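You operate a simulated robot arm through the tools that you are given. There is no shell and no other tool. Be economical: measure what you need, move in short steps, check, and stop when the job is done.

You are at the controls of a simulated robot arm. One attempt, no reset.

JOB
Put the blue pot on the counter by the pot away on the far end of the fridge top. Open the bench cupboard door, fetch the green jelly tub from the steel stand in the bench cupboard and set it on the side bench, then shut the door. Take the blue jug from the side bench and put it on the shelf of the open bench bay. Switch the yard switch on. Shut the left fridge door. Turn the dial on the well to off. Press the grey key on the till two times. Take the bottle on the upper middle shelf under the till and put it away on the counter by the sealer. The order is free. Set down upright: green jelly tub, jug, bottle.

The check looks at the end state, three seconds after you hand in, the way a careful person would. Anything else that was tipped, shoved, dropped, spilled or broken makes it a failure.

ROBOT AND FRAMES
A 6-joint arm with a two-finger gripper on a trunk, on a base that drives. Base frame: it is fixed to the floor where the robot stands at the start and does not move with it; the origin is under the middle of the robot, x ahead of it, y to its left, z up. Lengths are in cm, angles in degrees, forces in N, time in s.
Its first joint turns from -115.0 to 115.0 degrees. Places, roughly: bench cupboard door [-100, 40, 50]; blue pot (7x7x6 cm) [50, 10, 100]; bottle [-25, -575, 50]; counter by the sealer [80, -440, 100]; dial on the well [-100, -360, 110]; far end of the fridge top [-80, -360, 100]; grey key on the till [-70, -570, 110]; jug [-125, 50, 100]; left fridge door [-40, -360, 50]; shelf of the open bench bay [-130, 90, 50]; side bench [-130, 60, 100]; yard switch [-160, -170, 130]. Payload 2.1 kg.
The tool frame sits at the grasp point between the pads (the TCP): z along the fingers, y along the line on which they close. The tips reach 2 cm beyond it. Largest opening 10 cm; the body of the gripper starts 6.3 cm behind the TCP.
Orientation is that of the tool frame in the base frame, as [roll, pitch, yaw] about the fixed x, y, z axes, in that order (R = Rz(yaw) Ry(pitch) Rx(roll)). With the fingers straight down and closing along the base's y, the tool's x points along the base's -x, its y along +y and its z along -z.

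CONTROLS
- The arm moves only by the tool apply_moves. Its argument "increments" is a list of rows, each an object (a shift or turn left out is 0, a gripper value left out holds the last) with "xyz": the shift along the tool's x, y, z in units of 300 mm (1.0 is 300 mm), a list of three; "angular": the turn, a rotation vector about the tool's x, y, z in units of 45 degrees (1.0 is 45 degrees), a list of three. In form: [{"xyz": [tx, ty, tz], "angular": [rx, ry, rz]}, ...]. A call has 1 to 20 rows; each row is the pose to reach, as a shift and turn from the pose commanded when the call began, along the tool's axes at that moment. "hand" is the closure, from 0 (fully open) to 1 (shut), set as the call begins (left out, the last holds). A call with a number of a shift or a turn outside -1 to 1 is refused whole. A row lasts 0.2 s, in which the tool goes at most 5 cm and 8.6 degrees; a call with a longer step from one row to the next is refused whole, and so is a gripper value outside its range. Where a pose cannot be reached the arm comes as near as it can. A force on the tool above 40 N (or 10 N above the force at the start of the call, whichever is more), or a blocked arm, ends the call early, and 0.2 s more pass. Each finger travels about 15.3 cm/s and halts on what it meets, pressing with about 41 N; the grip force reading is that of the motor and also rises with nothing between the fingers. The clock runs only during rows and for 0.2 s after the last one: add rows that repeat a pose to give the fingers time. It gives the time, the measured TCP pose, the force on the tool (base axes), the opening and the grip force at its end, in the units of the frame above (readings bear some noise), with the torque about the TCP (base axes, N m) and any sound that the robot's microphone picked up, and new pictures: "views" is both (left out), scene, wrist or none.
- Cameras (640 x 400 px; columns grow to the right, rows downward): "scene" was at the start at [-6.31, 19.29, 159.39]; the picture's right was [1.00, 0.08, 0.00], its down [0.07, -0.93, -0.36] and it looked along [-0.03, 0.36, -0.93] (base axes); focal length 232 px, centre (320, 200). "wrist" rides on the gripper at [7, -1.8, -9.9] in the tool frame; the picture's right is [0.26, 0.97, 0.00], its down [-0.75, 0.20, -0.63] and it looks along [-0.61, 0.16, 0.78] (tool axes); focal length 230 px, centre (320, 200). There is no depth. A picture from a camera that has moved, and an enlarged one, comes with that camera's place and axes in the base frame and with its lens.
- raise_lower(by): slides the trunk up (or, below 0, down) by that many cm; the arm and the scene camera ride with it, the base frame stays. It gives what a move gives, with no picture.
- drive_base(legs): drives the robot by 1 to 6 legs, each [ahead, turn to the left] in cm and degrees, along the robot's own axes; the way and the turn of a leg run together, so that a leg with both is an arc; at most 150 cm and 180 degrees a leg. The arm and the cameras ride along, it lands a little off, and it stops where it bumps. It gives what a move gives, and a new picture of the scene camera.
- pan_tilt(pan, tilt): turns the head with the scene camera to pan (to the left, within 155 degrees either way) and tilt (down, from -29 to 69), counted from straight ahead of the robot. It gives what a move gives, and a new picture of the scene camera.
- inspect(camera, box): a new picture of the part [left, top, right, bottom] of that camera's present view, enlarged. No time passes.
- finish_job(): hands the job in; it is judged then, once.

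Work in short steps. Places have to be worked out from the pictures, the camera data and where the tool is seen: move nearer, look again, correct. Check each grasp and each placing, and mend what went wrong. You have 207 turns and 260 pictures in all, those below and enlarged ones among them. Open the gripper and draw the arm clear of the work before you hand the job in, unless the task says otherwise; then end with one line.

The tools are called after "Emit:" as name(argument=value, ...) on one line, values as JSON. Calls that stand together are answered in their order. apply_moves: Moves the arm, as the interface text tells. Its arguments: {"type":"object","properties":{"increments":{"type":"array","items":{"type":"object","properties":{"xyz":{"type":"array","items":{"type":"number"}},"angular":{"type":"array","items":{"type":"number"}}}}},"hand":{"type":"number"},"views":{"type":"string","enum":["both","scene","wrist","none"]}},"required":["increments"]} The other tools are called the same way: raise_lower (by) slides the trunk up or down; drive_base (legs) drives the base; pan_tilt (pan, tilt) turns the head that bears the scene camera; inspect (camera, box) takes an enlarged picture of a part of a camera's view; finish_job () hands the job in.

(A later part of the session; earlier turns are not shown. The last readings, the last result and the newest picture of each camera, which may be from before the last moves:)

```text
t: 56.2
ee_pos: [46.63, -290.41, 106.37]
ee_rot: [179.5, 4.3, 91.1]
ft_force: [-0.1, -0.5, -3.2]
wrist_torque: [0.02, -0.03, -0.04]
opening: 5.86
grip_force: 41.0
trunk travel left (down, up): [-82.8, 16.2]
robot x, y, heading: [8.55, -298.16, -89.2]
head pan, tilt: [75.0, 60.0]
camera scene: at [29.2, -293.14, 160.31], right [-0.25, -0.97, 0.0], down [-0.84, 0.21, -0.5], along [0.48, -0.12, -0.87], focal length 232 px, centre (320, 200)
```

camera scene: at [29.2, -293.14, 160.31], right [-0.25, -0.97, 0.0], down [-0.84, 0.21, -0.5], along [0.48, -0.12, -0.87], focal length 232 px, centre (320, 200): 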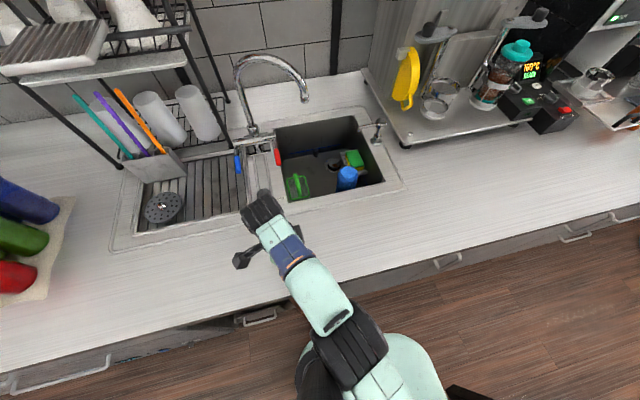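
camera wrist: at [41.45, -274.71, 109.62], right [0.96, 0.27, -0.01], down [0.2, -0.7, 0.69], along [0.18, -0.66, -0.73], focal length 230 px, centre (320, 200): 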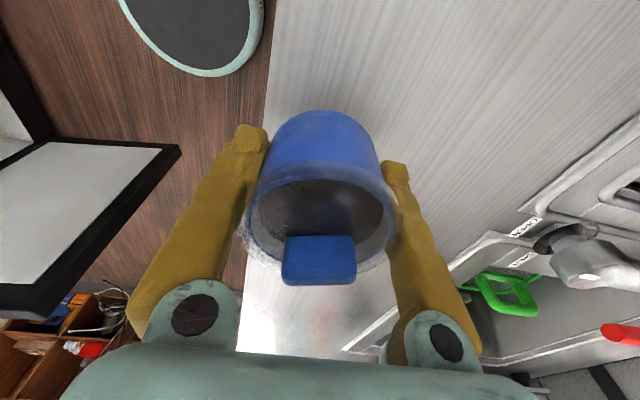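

Now I lower over the strip at about (47,-290).

Emit:
apply_moves(increments=[{"xyz": [0, 0.01, 0.1]}, {"xyz": [0, 0.03, 0.2]}, {"xyz": [0, 0.03, 0.26]}, {"xyz": [0, 0.03, 0.29]}], views="wrist")

```text
t: 57.2
ee_pos: [47.62, -291.27, 97.56]
ee_rot: [179.4, 4.2, 91.0]
ft_force: [-1.0, -0.2, -3.6]
wrist_torque: [-0.03, 0.0, 0.02]
opening: 5.84
grip_force: 41.1
trunk travel left (down, up): [-82.8, 16.2]
robot x, y, heading: [8.41, -298.0, -89.4]
head pan, tilt: [75.0, 60.0]
camera wrist: at [45.5, -283.54, 106.89], right [0.96, 0.27, -0.01], down [0.21, -0.7, 0.69], along [0.18, -0.66, -0.73], focal length 230 px, centre (320, 200)
```

wrist: 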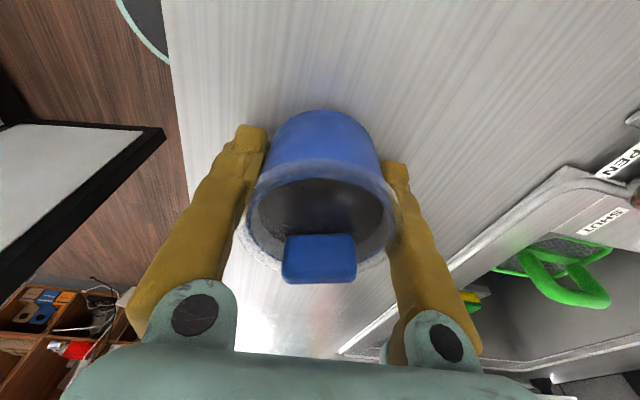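

Weight is still carried; I lower in small steps until contact.

Emit:
apply_moves(increments=[{"xyz": [0, 0, 0.01]}, {"xyz": [0, 0, 0.02]}], views="none")

Emit:
apply_moves(increments=[{"xyz": [0, 0, 0.01]}, {"xyz": [0, 0, 0.015]}], views="none")

```text
t: 57.8
ee_pos: [47.66, -291.2, 97.48]
ee_rot: [179.1, 4.2, 91.0]
ft_force: [4.4, 1.3, 22.4]
wrist_torque: [-0.15, 0.55, 0.0]
opening: 5.83
grip_force: 41.2
trunk travel left (down, up): [-82.8, 16.2]
robot x, y, heading: [8.68, -297.8, -89.7]
head pan, tilt: [75.0, 60.0]
```

```text
t: 58.2
ee_pos: [47.54, -291.16, 97.29]
ee_rot: [178.7, 4.1, 91.0]
ft_force: [-3.1, -0.7, 14.5]
wrist_torque: [-0.17, 0.5, 0.0]
opening: 5.84
grip_force: 41.2
trunk travel left (down, up): [-82.8, 16.2]
robot x, y, heading: [8.44, -297.79, -89.3]
head pan, tilt: [75.0, 60.0]
stopped in row 2: the force on the tool passed its limit at 44 N (the readings are from after the stop); the commanded pose is now the measured one
```

Contact is made. I ease up slightly and open the fingers, then rise.

Emit:
apply_moves(increments=[{"xyz": [0, 0, -0.005]}, {"xyz": [0, 0, -0.005]}, {"xyz": [0, 0, -0.005]}], hand=0, views="wrist")

```text
t: 59.0
ee_pos: [47.77, -291.14, 97.27]
ee_rot: [178.8, 4.3, 90.9]
ft_force: [-0.7, 0.2, -0.4]
wrist_torque: [-0.04, 0.03, 0.01]
opening: 9.99
grip_force: 0.1
trunk travel left (down, up): [-82.8, 16.2]
robot x, y, heading: [8.63, -298.16, -89.2]
head pan, tilt: [75.0, 60.0]
heard: snap
camera wrist: at [45.65, -283.52, 106.58], right [0.96, 0.28, 0.0], down [0.2, -0.7, 0.69], along [0.19, -0.66, -0.73], focal length 230 px, centre (320, 200)
```

wrist: 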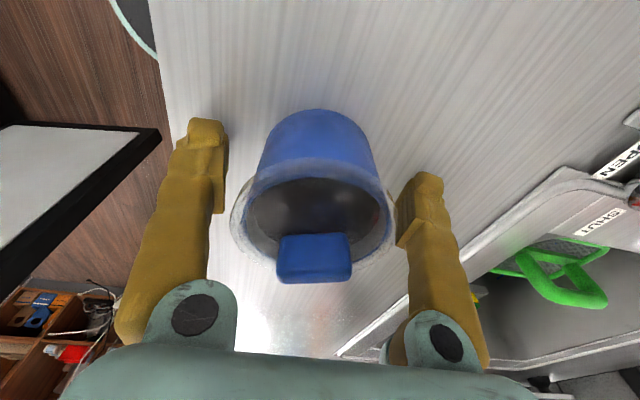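

Same "snap" on setting down, so it is just the contact sound. I rise clear and retract, then close the fingers for the door.

Emit:
apply_moves(increments=[{"xyz": [0, 0, -0.1]}, {"xyz": [0, 0, -0.22]}, {"xyz": [0, -0.1, -0.32]}, {"xyz": [0, -0.22, -0.4]}, {"xyz": [0, -0.34, -0.46]}, {"xyz": [0, -0.48, -0.5]}], views="none")

Emit:
pan_tilt(pan=0, tilt=60)

```text
t: 60.4
ee_pos: [34.63, -294.71, 112.16]
ee_rot: [178.9, 4.0, 91.1]
ft_force: [0.2, 0.2, 1.0]
wrist_torque: [0.01, -0.05, 0.0]
opening: 10.01
grip_force: 0.0
out of reach, approached as far as the arm can: row 4, 5, 6
trunk travel left (down, up): [-82.8, 16.2]
robot x, y, heading: [8.6, -297.85, -89.4]
head pan, tilt: [75.0, 60.0]
```

```text
t: 61.9
ee_pos: [34.83, -294.58, 112.09]
ee_rot: [178.9, 4.0, 91.0]
ft_force: [-0.3, 0.1, 0.5]
wrist_torque: [0.01, 0.02, -0.04]
opening: 10.0
grip_force: 0.1
trunk travel left (down, up): [-82.8, 16.2]
robot x, y, heading: [8.33, -298.12, -89.3]
head pan, tilt: [0.0, 60.0]
camera scene: at [22.72, -298.36, 160.33], right [-1.0, -0.01, 0.0], down [-0.01, 0.87, -0.5], along [0.01, -0.5, -0.87], focal length 232 px, centre (320, 200)
```

scene: 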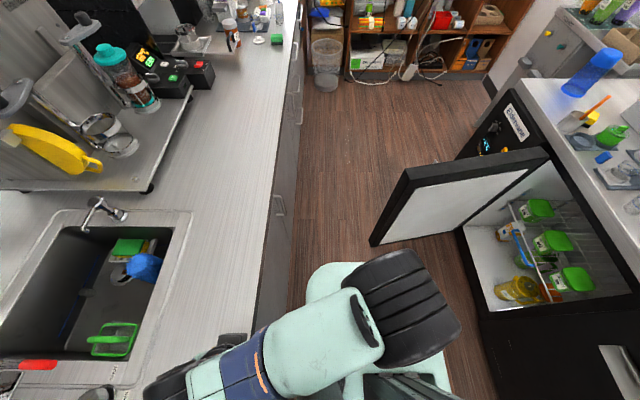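

The door's free edge is at about (-11,-355), top z≈83. I'll drive 25 cm ahead, then swing the closed fingers round in front to hook behind the door.

Emit:
drive_base(legs=[[25, 0]])

Emit:
apply_moves(increments=[{"xyz": [-0.147, 0.03, 0]}, {"xyz": [-0.31, 0.03, 0]}, {"xyz": [-0.47, -0.03, 0]}, {"xyz": [-0.6, -0.12, 0]}, {"xyz": [-0.74, -0.21, 0]}, {"xyz": [-0.86, -0.31, 0]}, {"xyz": [-0.96, -0.42, 0]}, {"xyz": [-0.96, -0.42, 0]}], hand=1)

```text
t: 63.7
ee_pos: [35.19, -319.03, 112.11]
ee_rot: [178.9, 4.1, 91.0]
ft_force: [0.0, 0.1, 0.5]
wrist_torque: [-0.03, 0.0, -0.01]
opening: 10.0
grip_force: 0.1
trunk travel left (down, up): [-82.8, 16.2]
robot x, y, heading: [8.92, -322.52, -89.2]
head pan, tilt: [0.0, 60.0]
camera scene: at [23.0, -322.82, 160.34], right [-1.0, -0.01, 0.0], down [-0.01, 0.87, -0.5], along [0.01, -0.5, -0.87], focal length 232 px, centre (320, 200)
```

scene: 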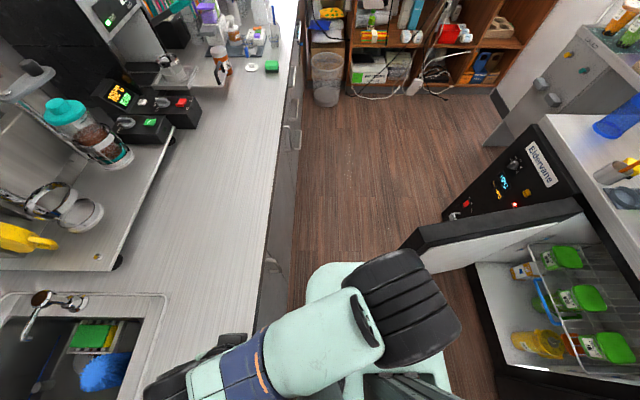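

```text
refused: row 3 steps farther than a row can; nothing moved
```

Emit:
apply_moves(increments=[{"xyz": [-0.14, 0.03, 0]}, {"xyz": [-0.28, 0.03, 0]}, {"xyz": [-0.42, -0.02, 0]}, {"xyz": [-0.54, -0.1, 0]}, {"xyz": [-0.66, -0.18, 0]}, {"xyz": [-0.78, -0.27, 0]}, {"xyz": [-0.88, -0.37, 0]}, {"xyz": [-0.96, -0.48, 0]}], hand=1)

```text
t: 65.5
ee_pos: [21.02, -348.13, 113.82]
ee_rot: [178.7, 4.0, 91.0]
ft_force: [0.6, 0.0, 1.0]
wrist_torque: [0.05, -0.01, 0.0]
opening: 0.0
grip_force: 29.2
trunk travel left (down, up): [-82.8, 16.2]
robot x, y, heading: [9.24, -322.98, -89.1]
head pan, tilt: [0.0, 60.0]
camera scene: at [22.85, -323.04, 160.35], right [-1.0, -0.01, 0.0], down [-0.01, 0.87, -0.5], along [0.01, -0.5, -0.87], focal length 232 px, centre (320, 200)
camera wrist: at [18.92, -340.56, 123.06], right [0.96, 0.28, 0.0], down [0.2, -0.7, 0.68], along [0.19, -0.66, -0.73], focal length 230 px, centre (320, 200)
```

scene: 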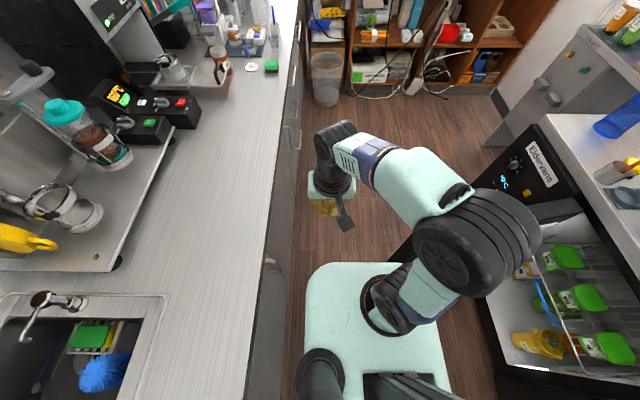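
wrist: 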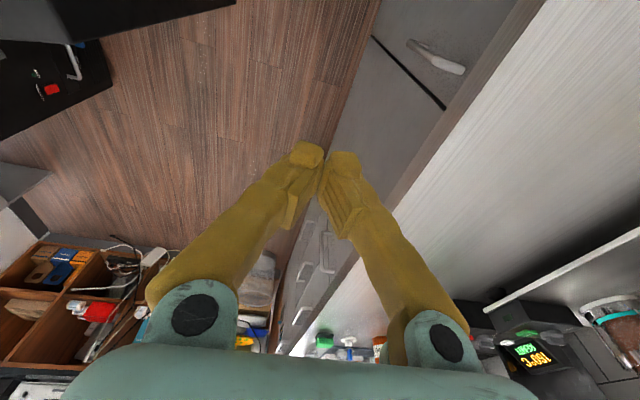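

Now toward the far side of the door's edge, staying above its top.

Emit:
apply_moves(increments=[{"xyz": [-0.1, -0.1, 0.02]}, {"xyz": [-0.2, -0.2, 0.05]}, {"xyz": [-0.28, -0.33, 0.08]}, {"xyz": [-0.34, -0.46, 0.12]}, {"xyz": [-0.4, -0.6, 0.15]}, {"xyz": [-0.45, -0.74, 0.2]}, {"xyz": [-0.5, -0.87, 0.25]}, {"xyz": [-0.53, -1, 0.3]}])

```text
t: 67.3
ee_pos: [-8.2, -365.24, 105.35]
ee_rot: [178.9, 3.9, 91.0]
ft_force: [-0.4, -0.9, 0.5]
wrist_torque: [0.0, -0.04, 0.0]
opening: 0.0
grip_force: 29.9
trunk travel left (down, up): [-82.8, 16.2]
robot x, y, heading: [8.96, -322.47, -89.2]
head pan, tilt: [0.0, 60.0]
camera scene: at [22.75, -323.06, 160.36], right [-1.0, -0.01, 0.0], down [-0.01, 0.87, -0.5], along [0.01, -0.5, -0.87], focal length 232 px, centre (320, 200)
camera wrist: at [-10.49, -357.63, 114.67], right [0.96, 0.28, 0.0], down [0.2, -0.7, 0.68], along [0.19, -0.66, -0.73], focal length 230 px, centre (320, 200)
```

scene: 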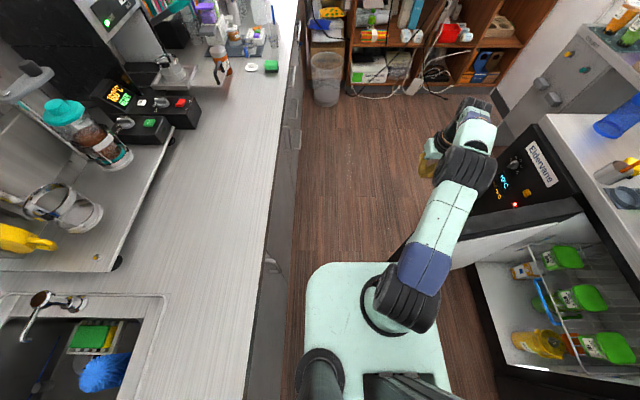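
wrist: 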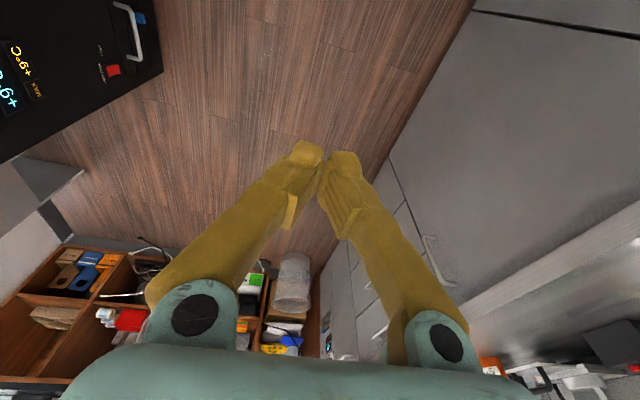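

The fingertips are beyond the door. I move 9 cm in -x, then lower the trunk 22 cm in two stages to bring the fingers behind the door.

Emit:
apply_moves(increments=[{"xyz": [-0.01, -0.12, 0]}, {"xyz": [-0.02, -0.24, 0]}, {"xyz": [-0.02, -0.3, 0]}], views="none")

Emit:
raise_lower(by=-14)

Emit:
pan_tilt(pan=-30, tilt=60)

```text
t: 68.1
ee_pos: [-15.57, -363.32, 104.74]
ee_rot: [178.9, 3.9, 91.0]
ft_force: [-0.1, 0.0, -1.6]
wrist_torque: [-0.02, 0.0, 0.01]
opening: 0.02
grip_force: 29.6
out of reach, approached as far as the arm can: row 2, 3
trunk travel left (down, up): [-82.8, 16.2]
robot x, y, heading: [8.91, -322.34, -89.5]
head pan, tilt: [0.0, 60.0]
```

```text
t: 69.8
ee_pos: [-15.68, -363.54, 90.97]
ee_rot: [179.0, 4.0, 91.0]
ft_force: [-0.3, 0.0, 0.5]
wrist_torque: [0.0, 0.0, 0.02]
opening: 0.0
grip_force: 29.5
trunk travel left (down, up): [-68.8, 30.2]
robot x, y, heading: [9.19, -322.52, -89.3]
head pan, tilt: [0.0, 60.0]
```

```text
t: 70.7
ee_pos: [-15.77, -363.5, 90.95]
ee_rot: [178.9, 3.9, 91.0]
ft_force: [0.2, 0.0, 0.0]
wrist_torque: [-0.01, -0.03, -0.01]
opening: 0.02
grip_force: 29.8
trunk travel left (down, up): [-68.8, 30.2]
robot x, y, heading: [8.65, -322.63, -89.3]
head pan, tilt: [-30.0, 60.0]
camera scene: at [19.63, -322.12, 146.34], right [-0.87, 0.49, 0.0], down [0.42, 0.76, -0.5], along [-0.24, -0.44, -0.87], focal length 232 px, centre (320, 200)
```

scene: 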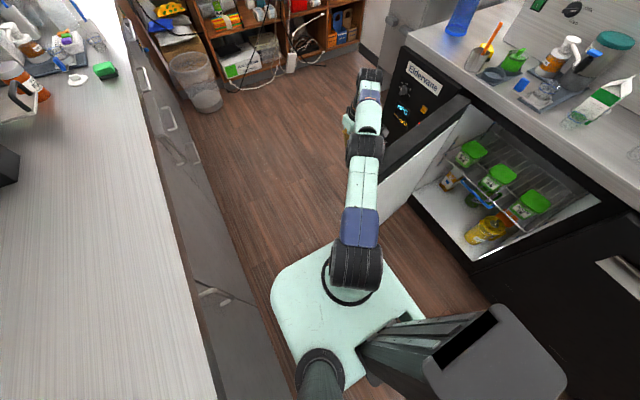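

I check the wrist view for where the door's edge is relative to the fingers.

Emit:
inspect(camera="wrist", box=[0, 0, 640, 400])

Emit:
inspect(camera="scene", box=[310, 60, 510, 240])

```text
1.00 times, centred on (320, 200) of wrist (not enlarged: the box is as wide or as high as the picture)
camera zoom: at [-17.82, -355.82, 100.13], right [0.96, 0.28, 0.0], down [0.2, -0.7, 0.68], along [0.19, -0.66, -0.73], focal length 230 px, centre (320, 200)
```

zoom: 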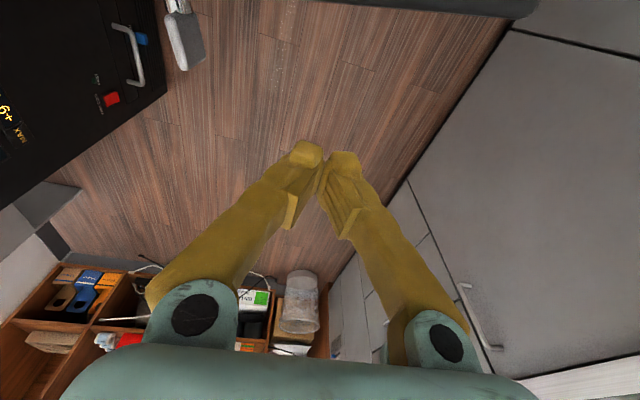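

```text
2.22 times, centred on (410, 150) of scene
camera zoom: at [19.63, -322.12, 146.34], right [-0.87, 0.49, 0.0], down [0.42, 0.76, -0.5], along [-0.24, -0.44, -0.87], focal length 516 px, centre (120, 311)
```

zoom: 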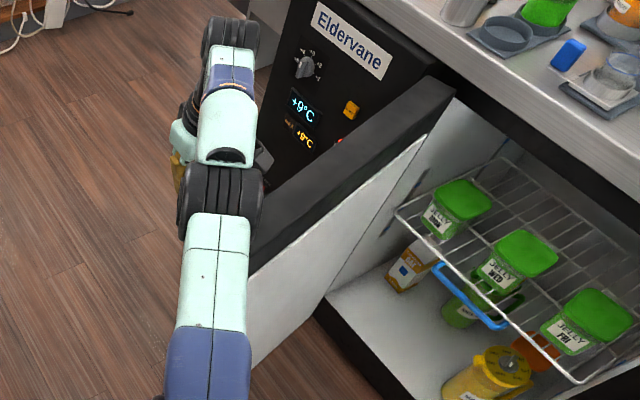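

Door top z≈84, outer face y≈-355; my fingers are about 8 cm behind it. I lower 11 more (camera housing stays above the door top) and then pull toward +y.

Emit:
raise_lower(by=-11)

Emit:
apply_moves(increments=[{"xyz": [0.1, 0, 0]}, {"xyz": [0.2, 0, 0]}, {"xyz": [0.3, -0.01, 0]}, {"xyz": [0.4, -0.02, 0]}, {"xyz": [0.5, -0.03, 0]}])

```text
t: 72.1
ee_pos: [-15.81, -363.44, 80.38]
ee_rot: [179.6, 4.3, 91.2]
ft_force: [0.5, -0.3, 12.0]
wrist_torque: [1.07, 0.23, -0.05]
opening: 0.02
grip_force: 29.7
trunk travel left (down, up): [-57.8, 41.2]
robot x, y, heading: [8.99, -322.38, -89.1]
head pan, tilt: [-30.0, 60.0]
stopped: the force on the tool passed its limit at 41 N (the readings are from after the stop); the commanded pose is now the measured one
```

```text
t: 72.7
ee_pos: [-16.73, -358.01, 80.33]
ee_rot: [-179.4, 4.9, 91.5]
ft_force: [-4.1, -1.8, 12.0]
wrist_torque: [1.29, -0.14, 0.33]
opening: 0.0
grip_force: 29.1
trunk travel left (down, up): [-57.8, 41.2]
robot x, y, heading: [8.96, -322.72, -89.5]
head pan, tilt: [-30.0, 60.0]
stopped in row 3: the force on the tool passed its limit at 53 N (the readings are from after the stop); the commanded pose is now the measured one
camera scene: at [19.73, -322.06, 135.3], right [-0.87, 0.49, 0.0], down [0.43, 0.75, -0.5], along [-0.25, -0.44, -0.87], focal length 232 px, centre (320, 200)
camera wrist: at [-18.61, -350.3, 89.59], right [0.96, 0.28, -0.03], down [0.23, -0.69, 0.69], along [0.17, -0.67, -0.72], focal length 230 px, centre (320, 200)
```

scene: 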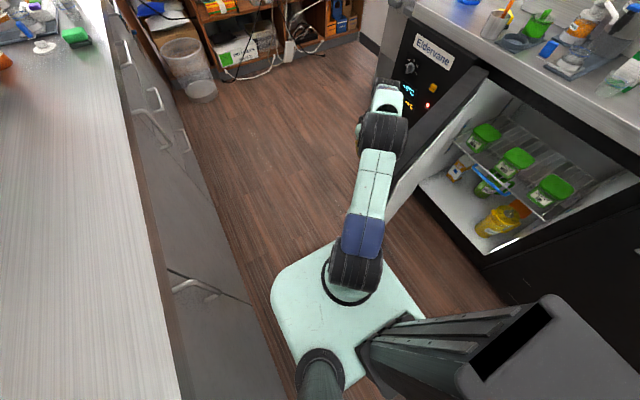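
wrist: 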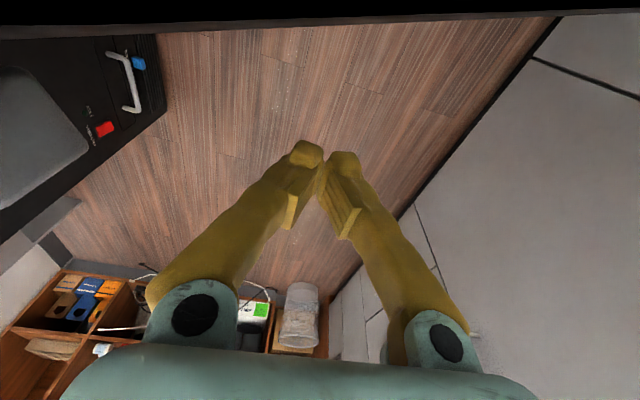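

The camera housing rests on the door top. I raise 1.5 cm and pull more gently toward +y.

Emit:
apply_moves(increments=[{"xyz": [-0.02, 0, -0.05]}, {"xyz": [-0.02, 0, -0.06]}], views="none")

Emit:
apply_moves(increments=[{"xyz": [0.04, 0, 0]}, {"xyz": [0.08, 0, 0]}, {"xyz": [0.12, 0, 0]}, {"xyz": [0.16, 0, 0]}, {"xyz": [0.2, -0.01, 0]}, {"xyz": [0.24, -0.02, 0]}, {"xyz": [0.28, -0.03, 0]}, {"xyz": [0.32, -0.04, 0]}])

```text
t: 73.3
ee_pos: [-16.82, -358.71, 81.98]
ee_rot: [-179.6, 4.8, 91.6]
ft_force: [-0.7, -0.6, 0.4]
wrist_torque: [0.01, 0.03, 0.01]
opening: 0.0
grip_force: 29.6
trunk travel left (down, up): [-57.8, 41.2]
robot x, y, heading: [8.79, -322.72, -89.3]
head pan, tilt: [-30.0, 60.0]
```

```text
t: 75.1
ee_pos: [-17.94, -348.97, 81.38]
ee_rot: [-179.7, 4.8, 91.4]
ft_force: [1.1, 0.3, 0.0]
wrist_torque: [-0.03, 0.0, 0.0]
opening: 0.0
grip_force: 29.3
trunk travel left (down, up): [-57.8, 41.2]
robot x, y, heading: [9.04, -323.19, -89.4]
head pan, tilt: [-30.0, 60.0]
camera scene: at [19.59, -322.12, 135.34], right [-0.87, 0.49, 0.0], down [0.43, 0.75, -0.5], along [-0.25, -0.44, -0.87], focal length 232 px, centre (320, 200)
camera wrist: at [-20.02, -341.27, 90.55], right [0.96, 0.28, -0.03], down [0.22, -0.69, 0.69], along [0.17, -0.67, -0.72], focal length 230 px, centre (320, 200)
```

scene: 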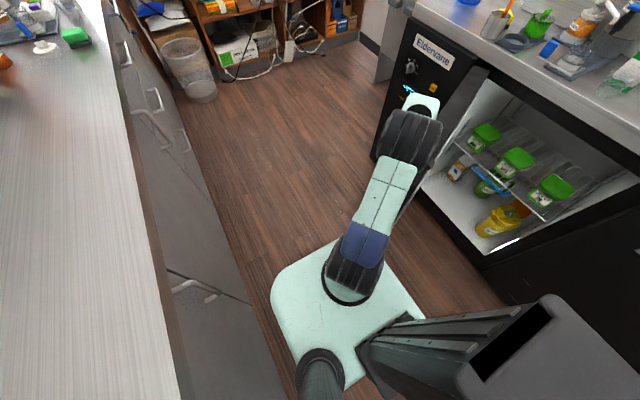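
wrist: 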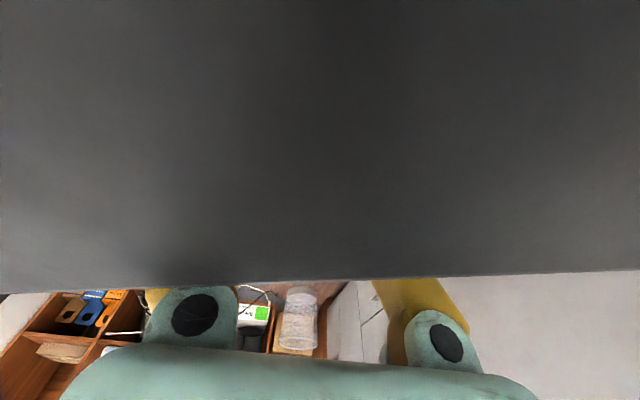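

The door is following (now ~13° closed). I keep sweeping along its arc.

Emit:
apply_moves(increments=[{"xyz": [0.08, -0.02, 0]}, {"xyz": [0.16, -0.05, 0]}, {"xyz": [0.24, -0.08, 0]}, {"xyz": [0.32, -0.13, 0]}, {"xyz": [0.4, -0.18, 0]}, {"xyz": [0.48, -0.23, 0]}, {"xyz": [0.56, -0.28, 0]}, {"xyz": [0.64, -0.33, 0]}, {"xyz": [0.7, -0.37, 0]}])

```text
t: 76.5
ee_pos: [-24.86, -336.16, 80.6]
ee_rot: [-178.6, 5.1, 91.8]
ft_force: [-4.6, -2.7, 10.5]
wrist_torque: [0.43, -0.01, 0.15]
opening: 0.0
grip_force: 29.5
trunk travel left (down, up): [-57.8, 41.2]
robot x, y, heading: [9.11, -322.51, -89.2]
head pan, tilt: [-30.0, 60.0]
stopped in row 6: the force on the tool passed its limit at 43 N (the readings are from after the stop); the commanded pose is now the measured one
camera scene: at [19.55, -322.04, 135.33], right [-0.87, 0.49, 0.0], down [0.43, 0.75, -0.5], along [-0.24, -0.44, -0.87], focal length 232 px, centre (320, 200)
camera wrist: at [-26.63, -328.49, 89.79], right [0.96, 0.29, -0.05], down [0.24, -0.69, 0.69], along [0.17, -0.67, -0.72], focal length 230 px, centre (320, 200)
```

scene: 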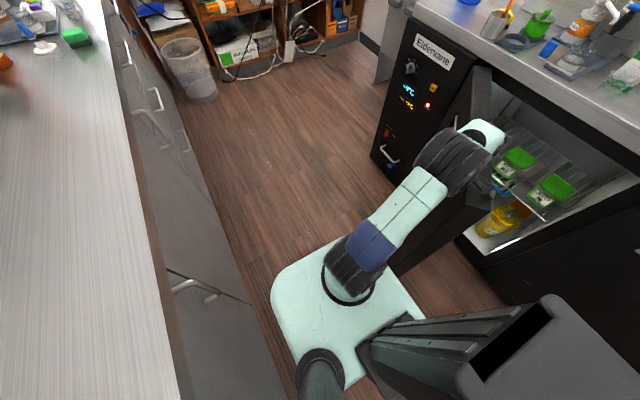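
wrist: 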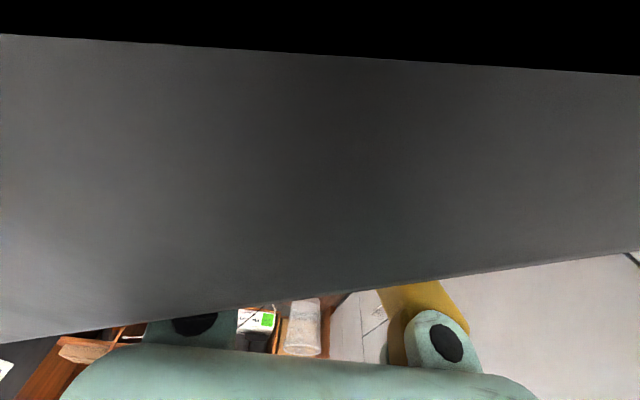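

The door is moving; the camera housing is rubbing again, so I raise 2 cm and continue.

Emit:
apply_moves(increments=[{"xyz": [-0.01, 0, -0.05]}, {"xyz": [-0.01, 0, -0.07]}, {"xyz": [0.05, -0.04, -0.07]}, {"xyz": [0.12, -0.09, -0.07]}, {"xyz": [0.19, -0.15, -0.07]}, {"xyz": [0.26, -0.21, -0.07]}, {"xyz": [0.33, -0.27, -0.07]}, {"xyz": [0.4, -0.33, -0.07]}])

```text
t: 78.3
ee_pos: [-32.55, -324.51, 81.16]
ee_rot: [-178.9, 5.0, 91.8]
ft_force: [0.0, -0.7, 0.6]
wrist_torque: [-0.04, 0.0, -0.05]
opening: 0.0
grip_force: 29.5
out of reach, approached as far as the arm can: row 7, 8
trunk travel left (down, up): [-57.8, 41.2]
robot x, y, heading: [8.61, -322.66, -89.5]
head pan, tilt: [-30.0, 60.0]
camera scene: at [19.58, -322.11, 135.34], right [-0.87, 0.49, 0.0], down [0.42, 0.75, -0.5], along [-0.25, -0.44, -0.87], focal length 232 px, centre (320, 200)
camera wrist: at [-34.43, -316.79, 90.43], right [0.96, 0.28, -0.04], down [0.23, -0.69, 0.69], along [0.17, -0.67, -0.72], focal length 230 px, centre (320, 200)
```

scene: 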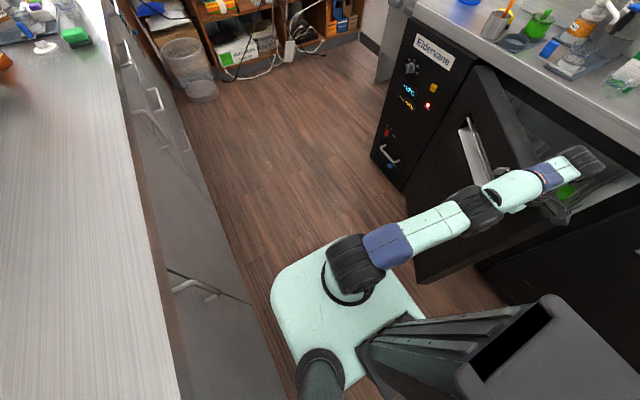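
wrist: 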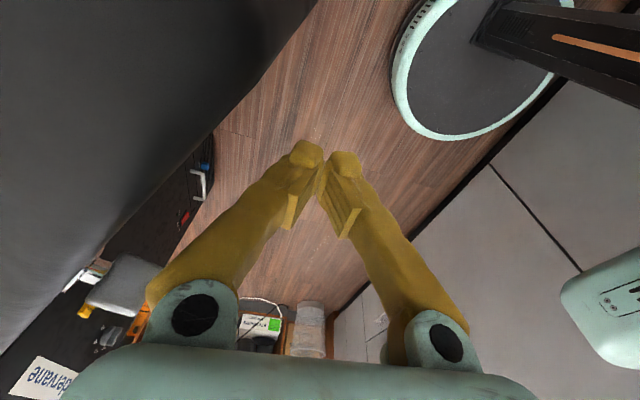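

Door is about half closed. I bring the arm to the robot's front, so that I can turn toward the fridge and push the door's outer face by driving.

Emit:
apply_moves(increments=[{"xyz": [-0.133, 0.033, 0]}, {"xyz": [-0.283, 0.1, 0]}, {"xyz": [-0.417, 0.183, 0]}, {"xyz": [-0.55, 0.267, 0]}, {"xyz": [-0.667, 0.367, 0]}, {"xyz": [-0.767, 0.483, 0]}, {"xyz": [-0.867, 0.6, 0]}, {"xyz": [-0.95, 0.733, 0]}, {"xyz": [-0.983, 0.88, 0]}, {"xyz": [-0.983, 1.0, 0]}], views="none")

Emit:
pan_tilt(pan=-60, tilt=45)

```text
t: 80.5
ee_pos: [-1.53, -353.05, 83.25]
ee_rot: [-178.8, 4.9, 91.6]
ft_force: [0.3, -0.3, 0.5]
wrist_torque: [-0.01, 0.01, 0.0]
opening: 0.0
grip_force: 29.1
trunk travel left (down, up): [-57.8, 41.2]
robot x, y, heading: [8.96, -322.64, -89.5]
head pan, tilt: [-30.0, 60.0]
```

```text
t: 81.4
ee_pos: [-1.81, -353.21, 83.38]
ee_rot: [-178.9, 5.0, 91.8]
ft_force: [0.5, -0.5, -0.8]
wrist_torque: [0.0, 0.01, -0.02]
opening: 0.01
grip_force: 29.0
trunk travel left (down, up): [-57.8, 41.2]
robot x, y, heading: [8.79, -322.6, -89.7]
head pan, tilt: [-60.0, 45.0]
camera scene: at [15.9, -320.51, 137.29], right [-0.51, 0.86, 0.0], down [0.61, 0.36, -0.71], along [-0.61, -0.36, -0.71], focal length 232 px, centre (320, 200)
```

scene: 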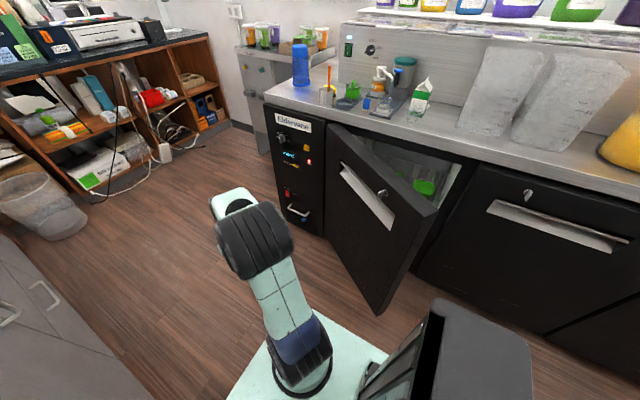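

Free edge now at about (-42,-314). I turn the robot to face the fridge.

Emit:
drive_base(legs=[[0, -90]])

Emit:
pan_tilt(pan=0, tilt=50)

```text
t: 85.7
ee_pos: [-21.69, -311.59, 83.18]
ee_rot: [-179.0, 4.9, 1.0]
ft_force: [-0.2, -0.2, 0.1]
wrist_torque: [0.0, 0.02, 0.0]
opening: 0.02
grip_force: 29.3
trunk travel left (down, up): [-57.8, 41.2]
robot x, y, heading: [8.65, -322.31, 179.6]
head pan, tilt: [-60.0, 45.0]
camera scene: at [10.88, -329.45, 137.29], right [0.87, 0.5, 0.0], down [0.35, -0.61, -0.71], along [-0.35, 0.61, -0.71], focal length 232 px, centre (320, 200)
```

scene: 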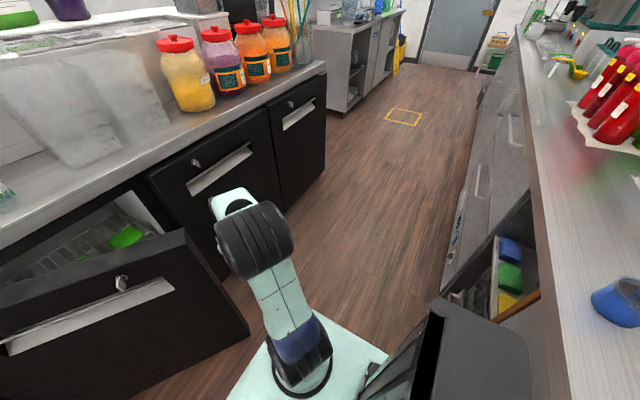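

```text
t: 87.0
ee_pos: [-21.51, -311.55, 83.45]
ee_rot: [-178.9, 4.9, 0.8]
ft_force: [-0.1, -0.8, -0.4]
wrist_torque: [0.03, 0.0, 0.02]
opening: 0.0
grip_force: 29.5
trunk travel left (down, up): [-57.8, 41.2]
robot x, y, heading: [8.92, -322.56, 180.1]
head pan, tilt: [0.0, 50.0]
camera scene: at [7.21, -336.47, 136.6], right [0.0, 1.0, 0.0], down [0.77, 0.0, -0.64], along [-0.64, 0.0, -0.77], focal length 232 px, centre (320, 200)
```

scene: 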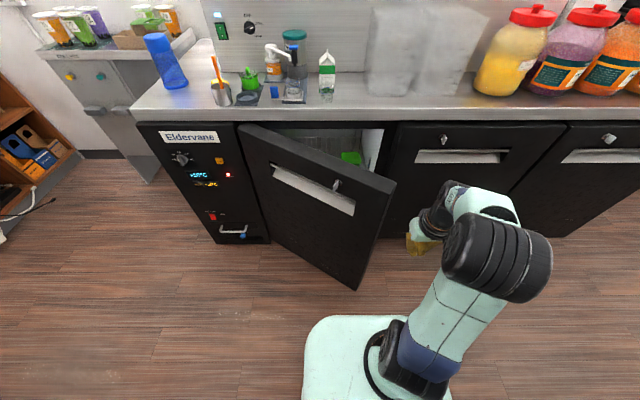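

I shift the fingers to y≈-326 and drive ahead to push the door shut.

Emit:
apply_moves(increments=[{"xyz": [0, 0.13, 0.05]}, {"xyz": [0, 0.27, 0.1]}, {"xyz": [-0.03, 0.4, 0.15]}, {"xyz": [-0.05, 0.48, 0.2]}, {"xyz": [-0.05, 0.48, 0.2]}], views="none")

Emit:
drive_base(legs=[[25, 0]])

```text
t: 88.2
ee_pos: [-23.44, -325.76, 77.24]
ee_rot: [-178.8, 4.8, 0.9]
ft_force: [0.6, 0.3, -0.3]
wrist_torque: [-0.01, 0.0, 0.01]
opening: 0.0
grip_force: 29.6
trunk travel left (down, up): [-57.8, 41.2]
robot x, y, heading: [8.99, -322.56, 180.0]
head pan, tilt: [0.0, 50.0]
```

```text
t: 89.8
ee_pos: [-44.38, -325.52, 77.34]
ee_rot: [-178.8, 4.4, 0.7]
ft_force: [-0.1, 1.9, -0.6]
wrist_torque: [-0.21, 0.02, 0.0]
opening: 0.0
grip_force: 30.0
trunk travel left (down, up): [-57.8, 41.2]
robot x, y, heading: [-12.64, -322.58, 179.8]
head pan, tilt: [0.0, 50.0]
stopped in leg 1: the robot was blocked; the commanded pose is now the measured one
camera scene: at [-14.06, -336.15, 136.65], right [0.0, 1.0, 0.0], down [0.77, 0.0, -0.64], along [-0.64, 0.0, -0.77], focal length 232 px, centre (320, 200)
```

scene: 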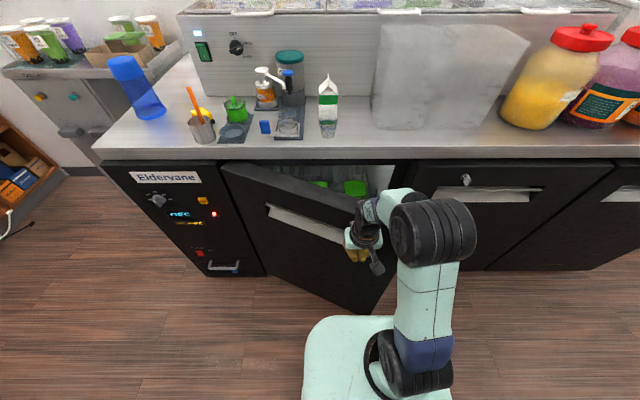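

The base stopped (likely blocked by the push). I push on with the arm itself.

Emit:
apply_moves(increments=[{"xyz": [-0.06, 0, 0]}, {"xyz": [-0.12, 0, 0]}, {"xyz": [-0.18, 0, 0]}, {"xyz": [-0.24, 0, 0]}, {"xyz": [-0.3, 0, 0]}, {"xyz": [-0.36, 0, 0]}])

```text
t: 90.3
ee_pos: [-45.28, -324.94, 77.4]
ee_rot: [-178.8, 3.7, 0.2]
ft_force: [12.2, 26.5, 6.1]
wrist_torque: [-2.29, 1.21, -0.83]
opening: 0.0
grip_force: 29.3
trunk travel left (down, up): [-57.8, 41.2]
robot x, y, heading: [-12.43, -322.13, 179.3]
head pan, tilt: [0.0, 50.0]
stopped in row 2: the force on the tool passed its limit at 46 N (the readings are from after the stop); the commanded pose is now the measured one
camera scene: at [-13.9, -335.66, 136.71], right [0.01, 1.0, -0.01], down [0.76, -0.01, -0.65], along [-0.65, 0.0, -0.76], focal length 232 px, centre (320, 200)
camera wrist: at [-37.73, -323.32, 86.78], right [0.26, -0.97, -0.04], down [-0.71, -0.22, 0.67], along [-0.66, -0.15, -0.74], focal length 230 px, centre (320, 200)
```

scene: 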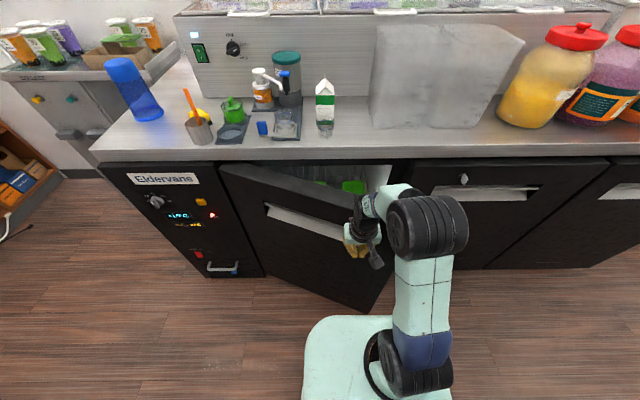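
wrist: 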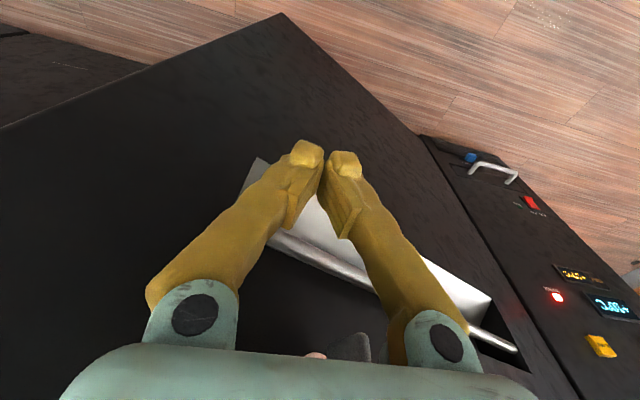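

The fingertips are in the recessed handle. I back off, move toward the free edge (y≈-316), and push there.

Emit:
apply_moves(increments=[{"xyz": [0.12, 0, 0]}, {"xyz": [0.14, -0.12, -0.05]}, {"xyz": [0.14, -0.24, -0.08]}, {"xyz": [0.14, -0.29, -0.08]}, {"xyz": [0.04, -0.29, -0.08]}, {"xyz": [-0.04, -0.29, -0.08]}, {"xyz": [-0.1, -0.29, -0.08]}, {"xyz": [-0.16, -0.29, -0.08]}, {"xyz": [-0.22, -0.29, -0.08]}, {"xyz": [-0.28, -0.29, -0.08]}])

```text
t: 92.5
ee_pos: [-53.99, -317.07, 80.39]
ee_rot: [-178.5, 3.6, 0.5]
ft_force: [-0.3, 0.0, 0.1]
wrist_torque: [0.01, -0.02, 0.0]
opening: 0.0
grip_force: 29.2
trunk travel left (down, up): [-57.8, 41.2]
robot x, y, heading: [-12.89, -322.69, 179.4]
head pan, tilt: [0.0, 50.0]
camera scene: at [-14.34, -336.43, 136.6], right [0.01, 1.0, 0.0], down [0.77, -0.01, -0.64], along [-0.64, 0.01, -0.77], focal length 232 px, centre (320, 200)
camera wrist: at [-46.39, -315.3, 89.71], right [0.26, -0.96, -0.04], down [-0.71, -0.22, 0.67], along [-0.65, -0.15, -0.74], focal length 230 px, centre (320, 200)
```

scene: 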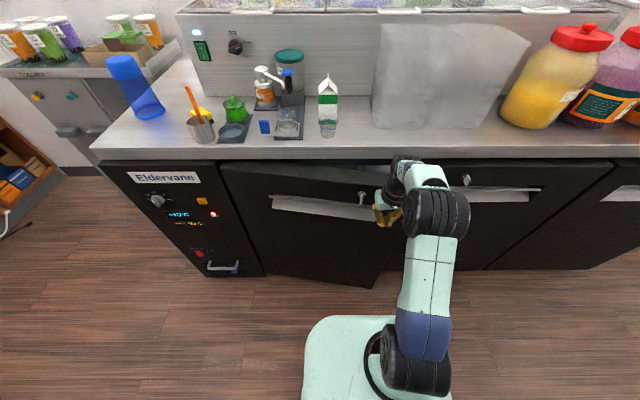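
wrist: 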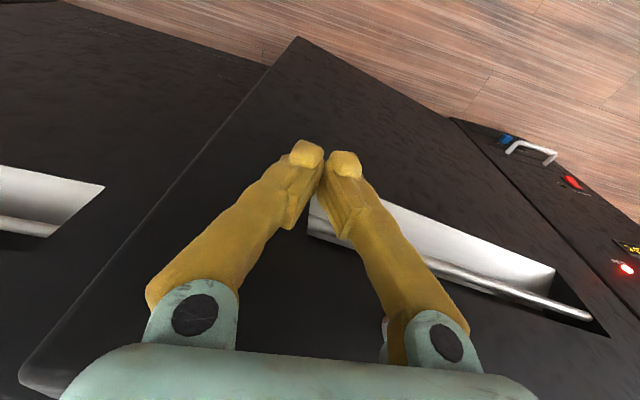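

Nearly shut. I tilt the fingers forward and push further until the door seats.

Emit:
apply_moves(increments=[{"xyz": [0.03, 0, 0], "angular": [0, 0.15, 0]}, {"xyz": [0.03, 0, 0], "angular": [0, 0.3, 0]}, {"xyz": [0.02, 0, 0.02], "angular": [0, 0.45, 0]}, {"xyz": [-0.06, 0, 0.02], "angular": [0, 0.55, 0]}, {"xyz": [-0.14, 0, 0.02], "angular": [0, 0.55, 0]}])

```text
t: 93.7
ee_pos: [-52.4, -317.62, 79.39]
ee_rot: [-178.4, -21.3, -0.2]
ft_force: [-1.1, 0.0, 0.9]
wrist_torque: [0.0, 0.01, -0.02]
opening: 0.0
grip_force: 29.5
out of reach, approached as far as the arm can: row 4, 5
trunk travel left (down, up): [-57.8, 41.2]
robot x, y, heading: [-12.61, -322.82, 179.4]
head pan, tilt: [0.0, 50.0]
camera scene: at [-14.31, -336.42, 136.6], right [0.01, 1.0, 0.0], down [0.77, -0.01, -0.64], along [-0.64, 0.01, -0.77], focal length 232 px, centre (320, 200)
camera wrist: at [-49.56, -316.08, 91.15], right [0.25, -0.97, 0.07], down [-0.93, -0.21, 0.31], along [-0.28, -0.14, -0.95], focal length 230 px, centre (320, 200)
```

scene: 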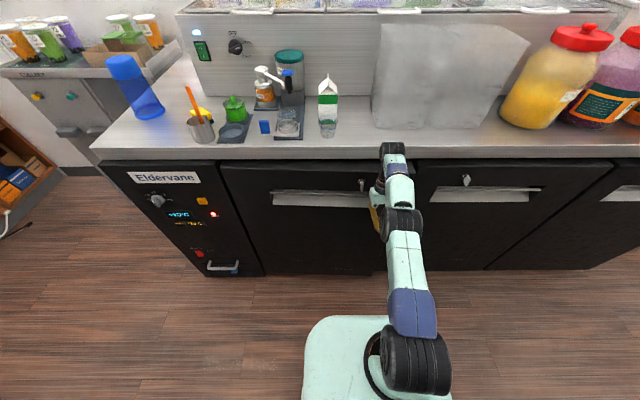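
wrist: 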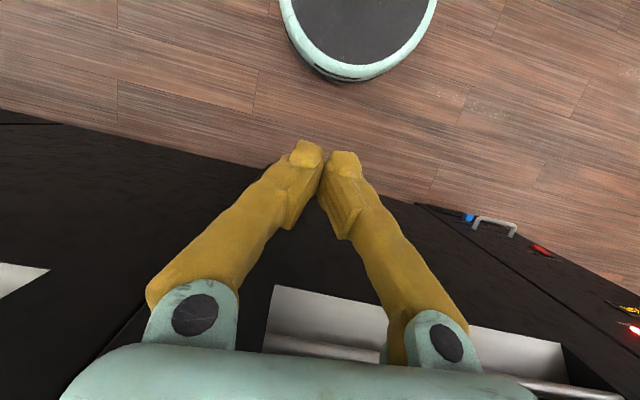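

The door looks shut. I draw back and straighten the tool to check.

Emit:
apply_moves(increments=[{"xyz": [0.14, 0, 0]}, {"xyz": [0.28, 0, 0.01]}, {"xyz": [0.38, 0, 0.02], "angular": [0, -0.15, 0]}, {"xyz": [0.42, 0, 0.02], "angular": [0, -0.3, 0]}, {"xyz": [0.42, 0, 0.02], "angular": [0, -0.45, 0]}, {"xyz": [0.42, 0, 0.02], "angular": [0, -0.47, 0]}], views="scene")

Emit:
inspect(camera="scene", box=[180, 130, 500, 310])

```text
t: 95.1
ee_pos: [-40.43, -317.5, 83.39]
ee_rot: [-178.4, 0.1, 0.4]
ft_force: [-0.3, 0.6, 0.8]
wrist_torque: [-0.04, -0.04, -0.01]
opening: 0.02
grip_force: 29.9
trunk travel left (down, up): [-57.8, 41.2]
robot x, y, heading: [-12.42, -322.86, 179.8]
head pan, tilt: [0.0, 50.0]
camera scene: at [-14.29, -336.42, 136.6], right [0.01, 1.0, 0.0], down [0.77, -0.01, -0.64], along [-0.64, 0.01, -0.77], focal length 232 px, centre (320, 200)
```

scene: 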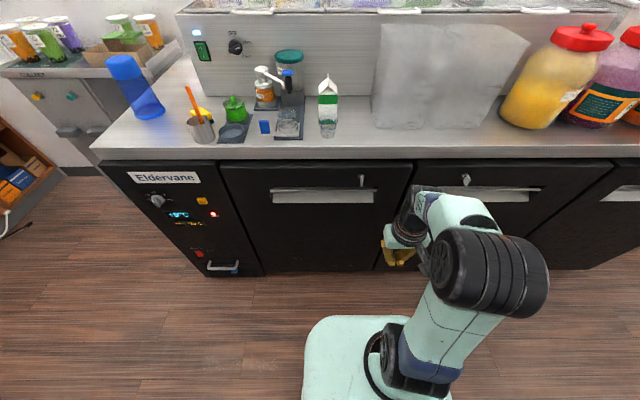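

```text
2.00 times, centred on (340, 220) of scene
camera zoom: at [-14.29, -336.42, 136.6], right [0.01, 1.0, 0.0], down [0.77, -0.01, -0.64], along [-0.64, 0.01, -0.77], focal length 465 px, centre (280, 160)
```

zoom: 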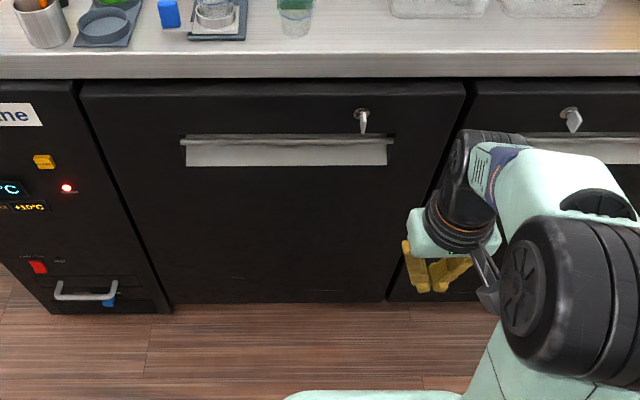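

The door is flush and shut. Now I zoom on the well's dial.

Emit:
pan_tilt(pan=0, tilt=25)

Emit:
inspect(camera="scene", box=[170, 100, 330, 230])

```text
t: 96.0
ee_pos: [-40.48, -317.57, 83.4]
ee_rot: [-178.5, 0.0, 0.5]
ft_force: [0.1, 0.1, -0.6]
wrist_torque: [-0.03, 0.04, -0.03]
opening: 0.0
grip_force: 29.9
trunk travel left (down, up): [-57.8, 41.2]
robot x, y, heading: [-12.35, -322.65, 179.5]
head pan, tilt: [0.0, 25.0]
camera scene: at [-15.78, -336.42, 140.34], right [0.01, 1.0, 0.0], down [0.42, 0.0, -0.91], along [-0.91, 0.01, -0.42], focal length 232 px, centre (320, 200)
```

scene: 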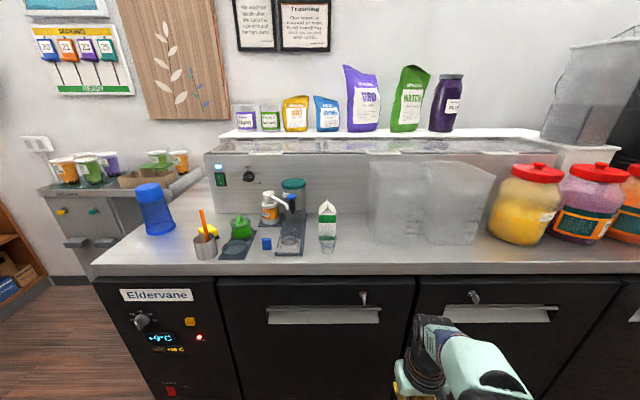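

```text
3.08 times, centred on (250, 165) of scene
camera zoom: at [-15.78, -336.42, 140.34], right [0.01, 1.0, 0.0], down [0.42, 0.0, -0.91], along [-0.91, 0.01, -0.42], focal length 715 px, centre (535, 308)
```

zoom: 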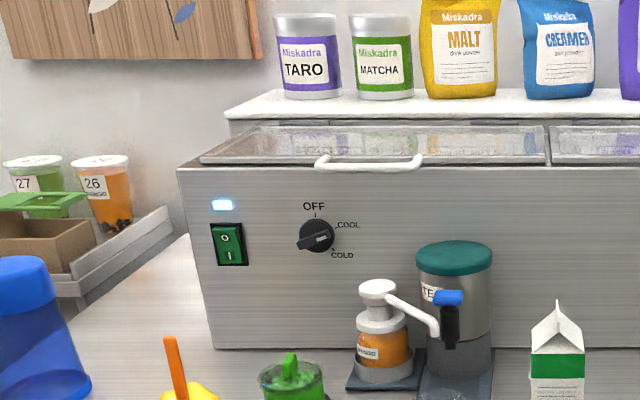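

I zoom harder on the dial's pointer.

Emit:
inspect(camera="scene", box=[225, 150, 285, 200])

```text
8.00 times, centred on (255, 175) of scene
camera zoom: at [-15.78, -336.42, 140.34], right [0.01, 1.0, 0.0], down [0.42, 0.0, -0.91], along [-0.91, 0.01, -0.42], focal length 1858 px, centre (840, 400)
```

zoom: 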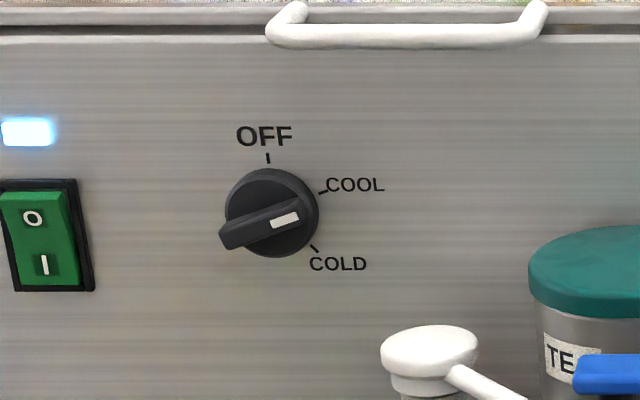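

The dial points at COOL; OFF needs a counterclockwise turn of about 68°. I raise the trunk and drive in front of it.

Emit:
raise_lower(by=30)

Emit:
drive_base(legs=[[0, 60], [42, 0], [0, -60]])

```text
t: 99.0
ee_pos: [-40.37, -317.55, 113.38]
ee_rot: [-178.5, -0.1, 0.4]
ft_force: [-0.2, 0.5, -0.2]
wrist_torque: [0.02, -0.03, -0.01]
opening: 0.01
grip_force: 29.3
trunk travel left (down, up): [-87.8, 11.2]
robot x, y, heading: [-12.7, -322.41, 179.7]
head pan, tilt: [0.0, 25.0]
```

```text
t: 106.8
ee_pos: [-61.35, -353.22, 113.4]
ee_rot: [-178.5, 0.2, 0.6]
ft_force: [0.2, -0.5, -0.3]
wrist_torque: [0.01, 0.01, 0.01]
opening: 0.02
grip_force: 29.4
trunk travel left (down, up): [-87.8, 11.2]
robot x, y, heading: [-33.73, -358.26, 179.7]
head pan, tilt: [0.0, 25.0]
camera scene: at [-36.82, -371.92, 170.35], right [0.0, 1.0, 0.0], down [0.42, 0.0, -0.91], along [-0.91, 0.0, -0.42], focal length 232 px, centre (320, 200)
```

scene: 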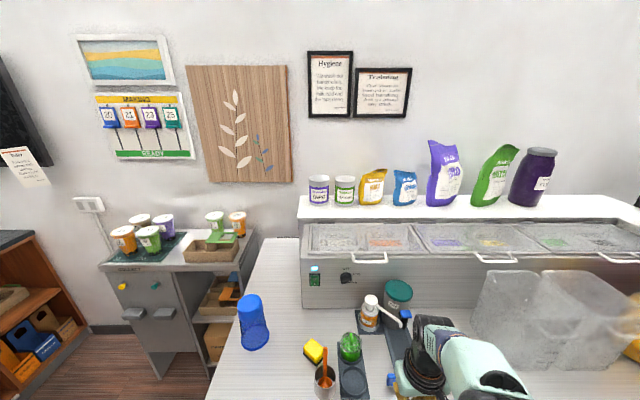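

Triangulated dial: about (-99.5,-362.4,111.3). I zoom for a finer fix.

Emit:
inspect(camera="scene", box=[290, 240, 450, 360])

```text
3.33 times, centred on (370, 300) of scene
camera zoom: at [-36.82, -371.92, 170.35], right [0.0, 1.0, 0.0], down [0.42, 0.0, -0.91], along [-0.91, 0.0, -0.42], focal length 774 px, centre (153, -133)
```

zoom: 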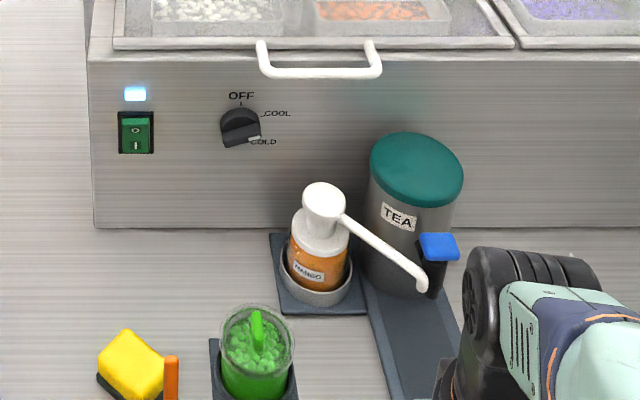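

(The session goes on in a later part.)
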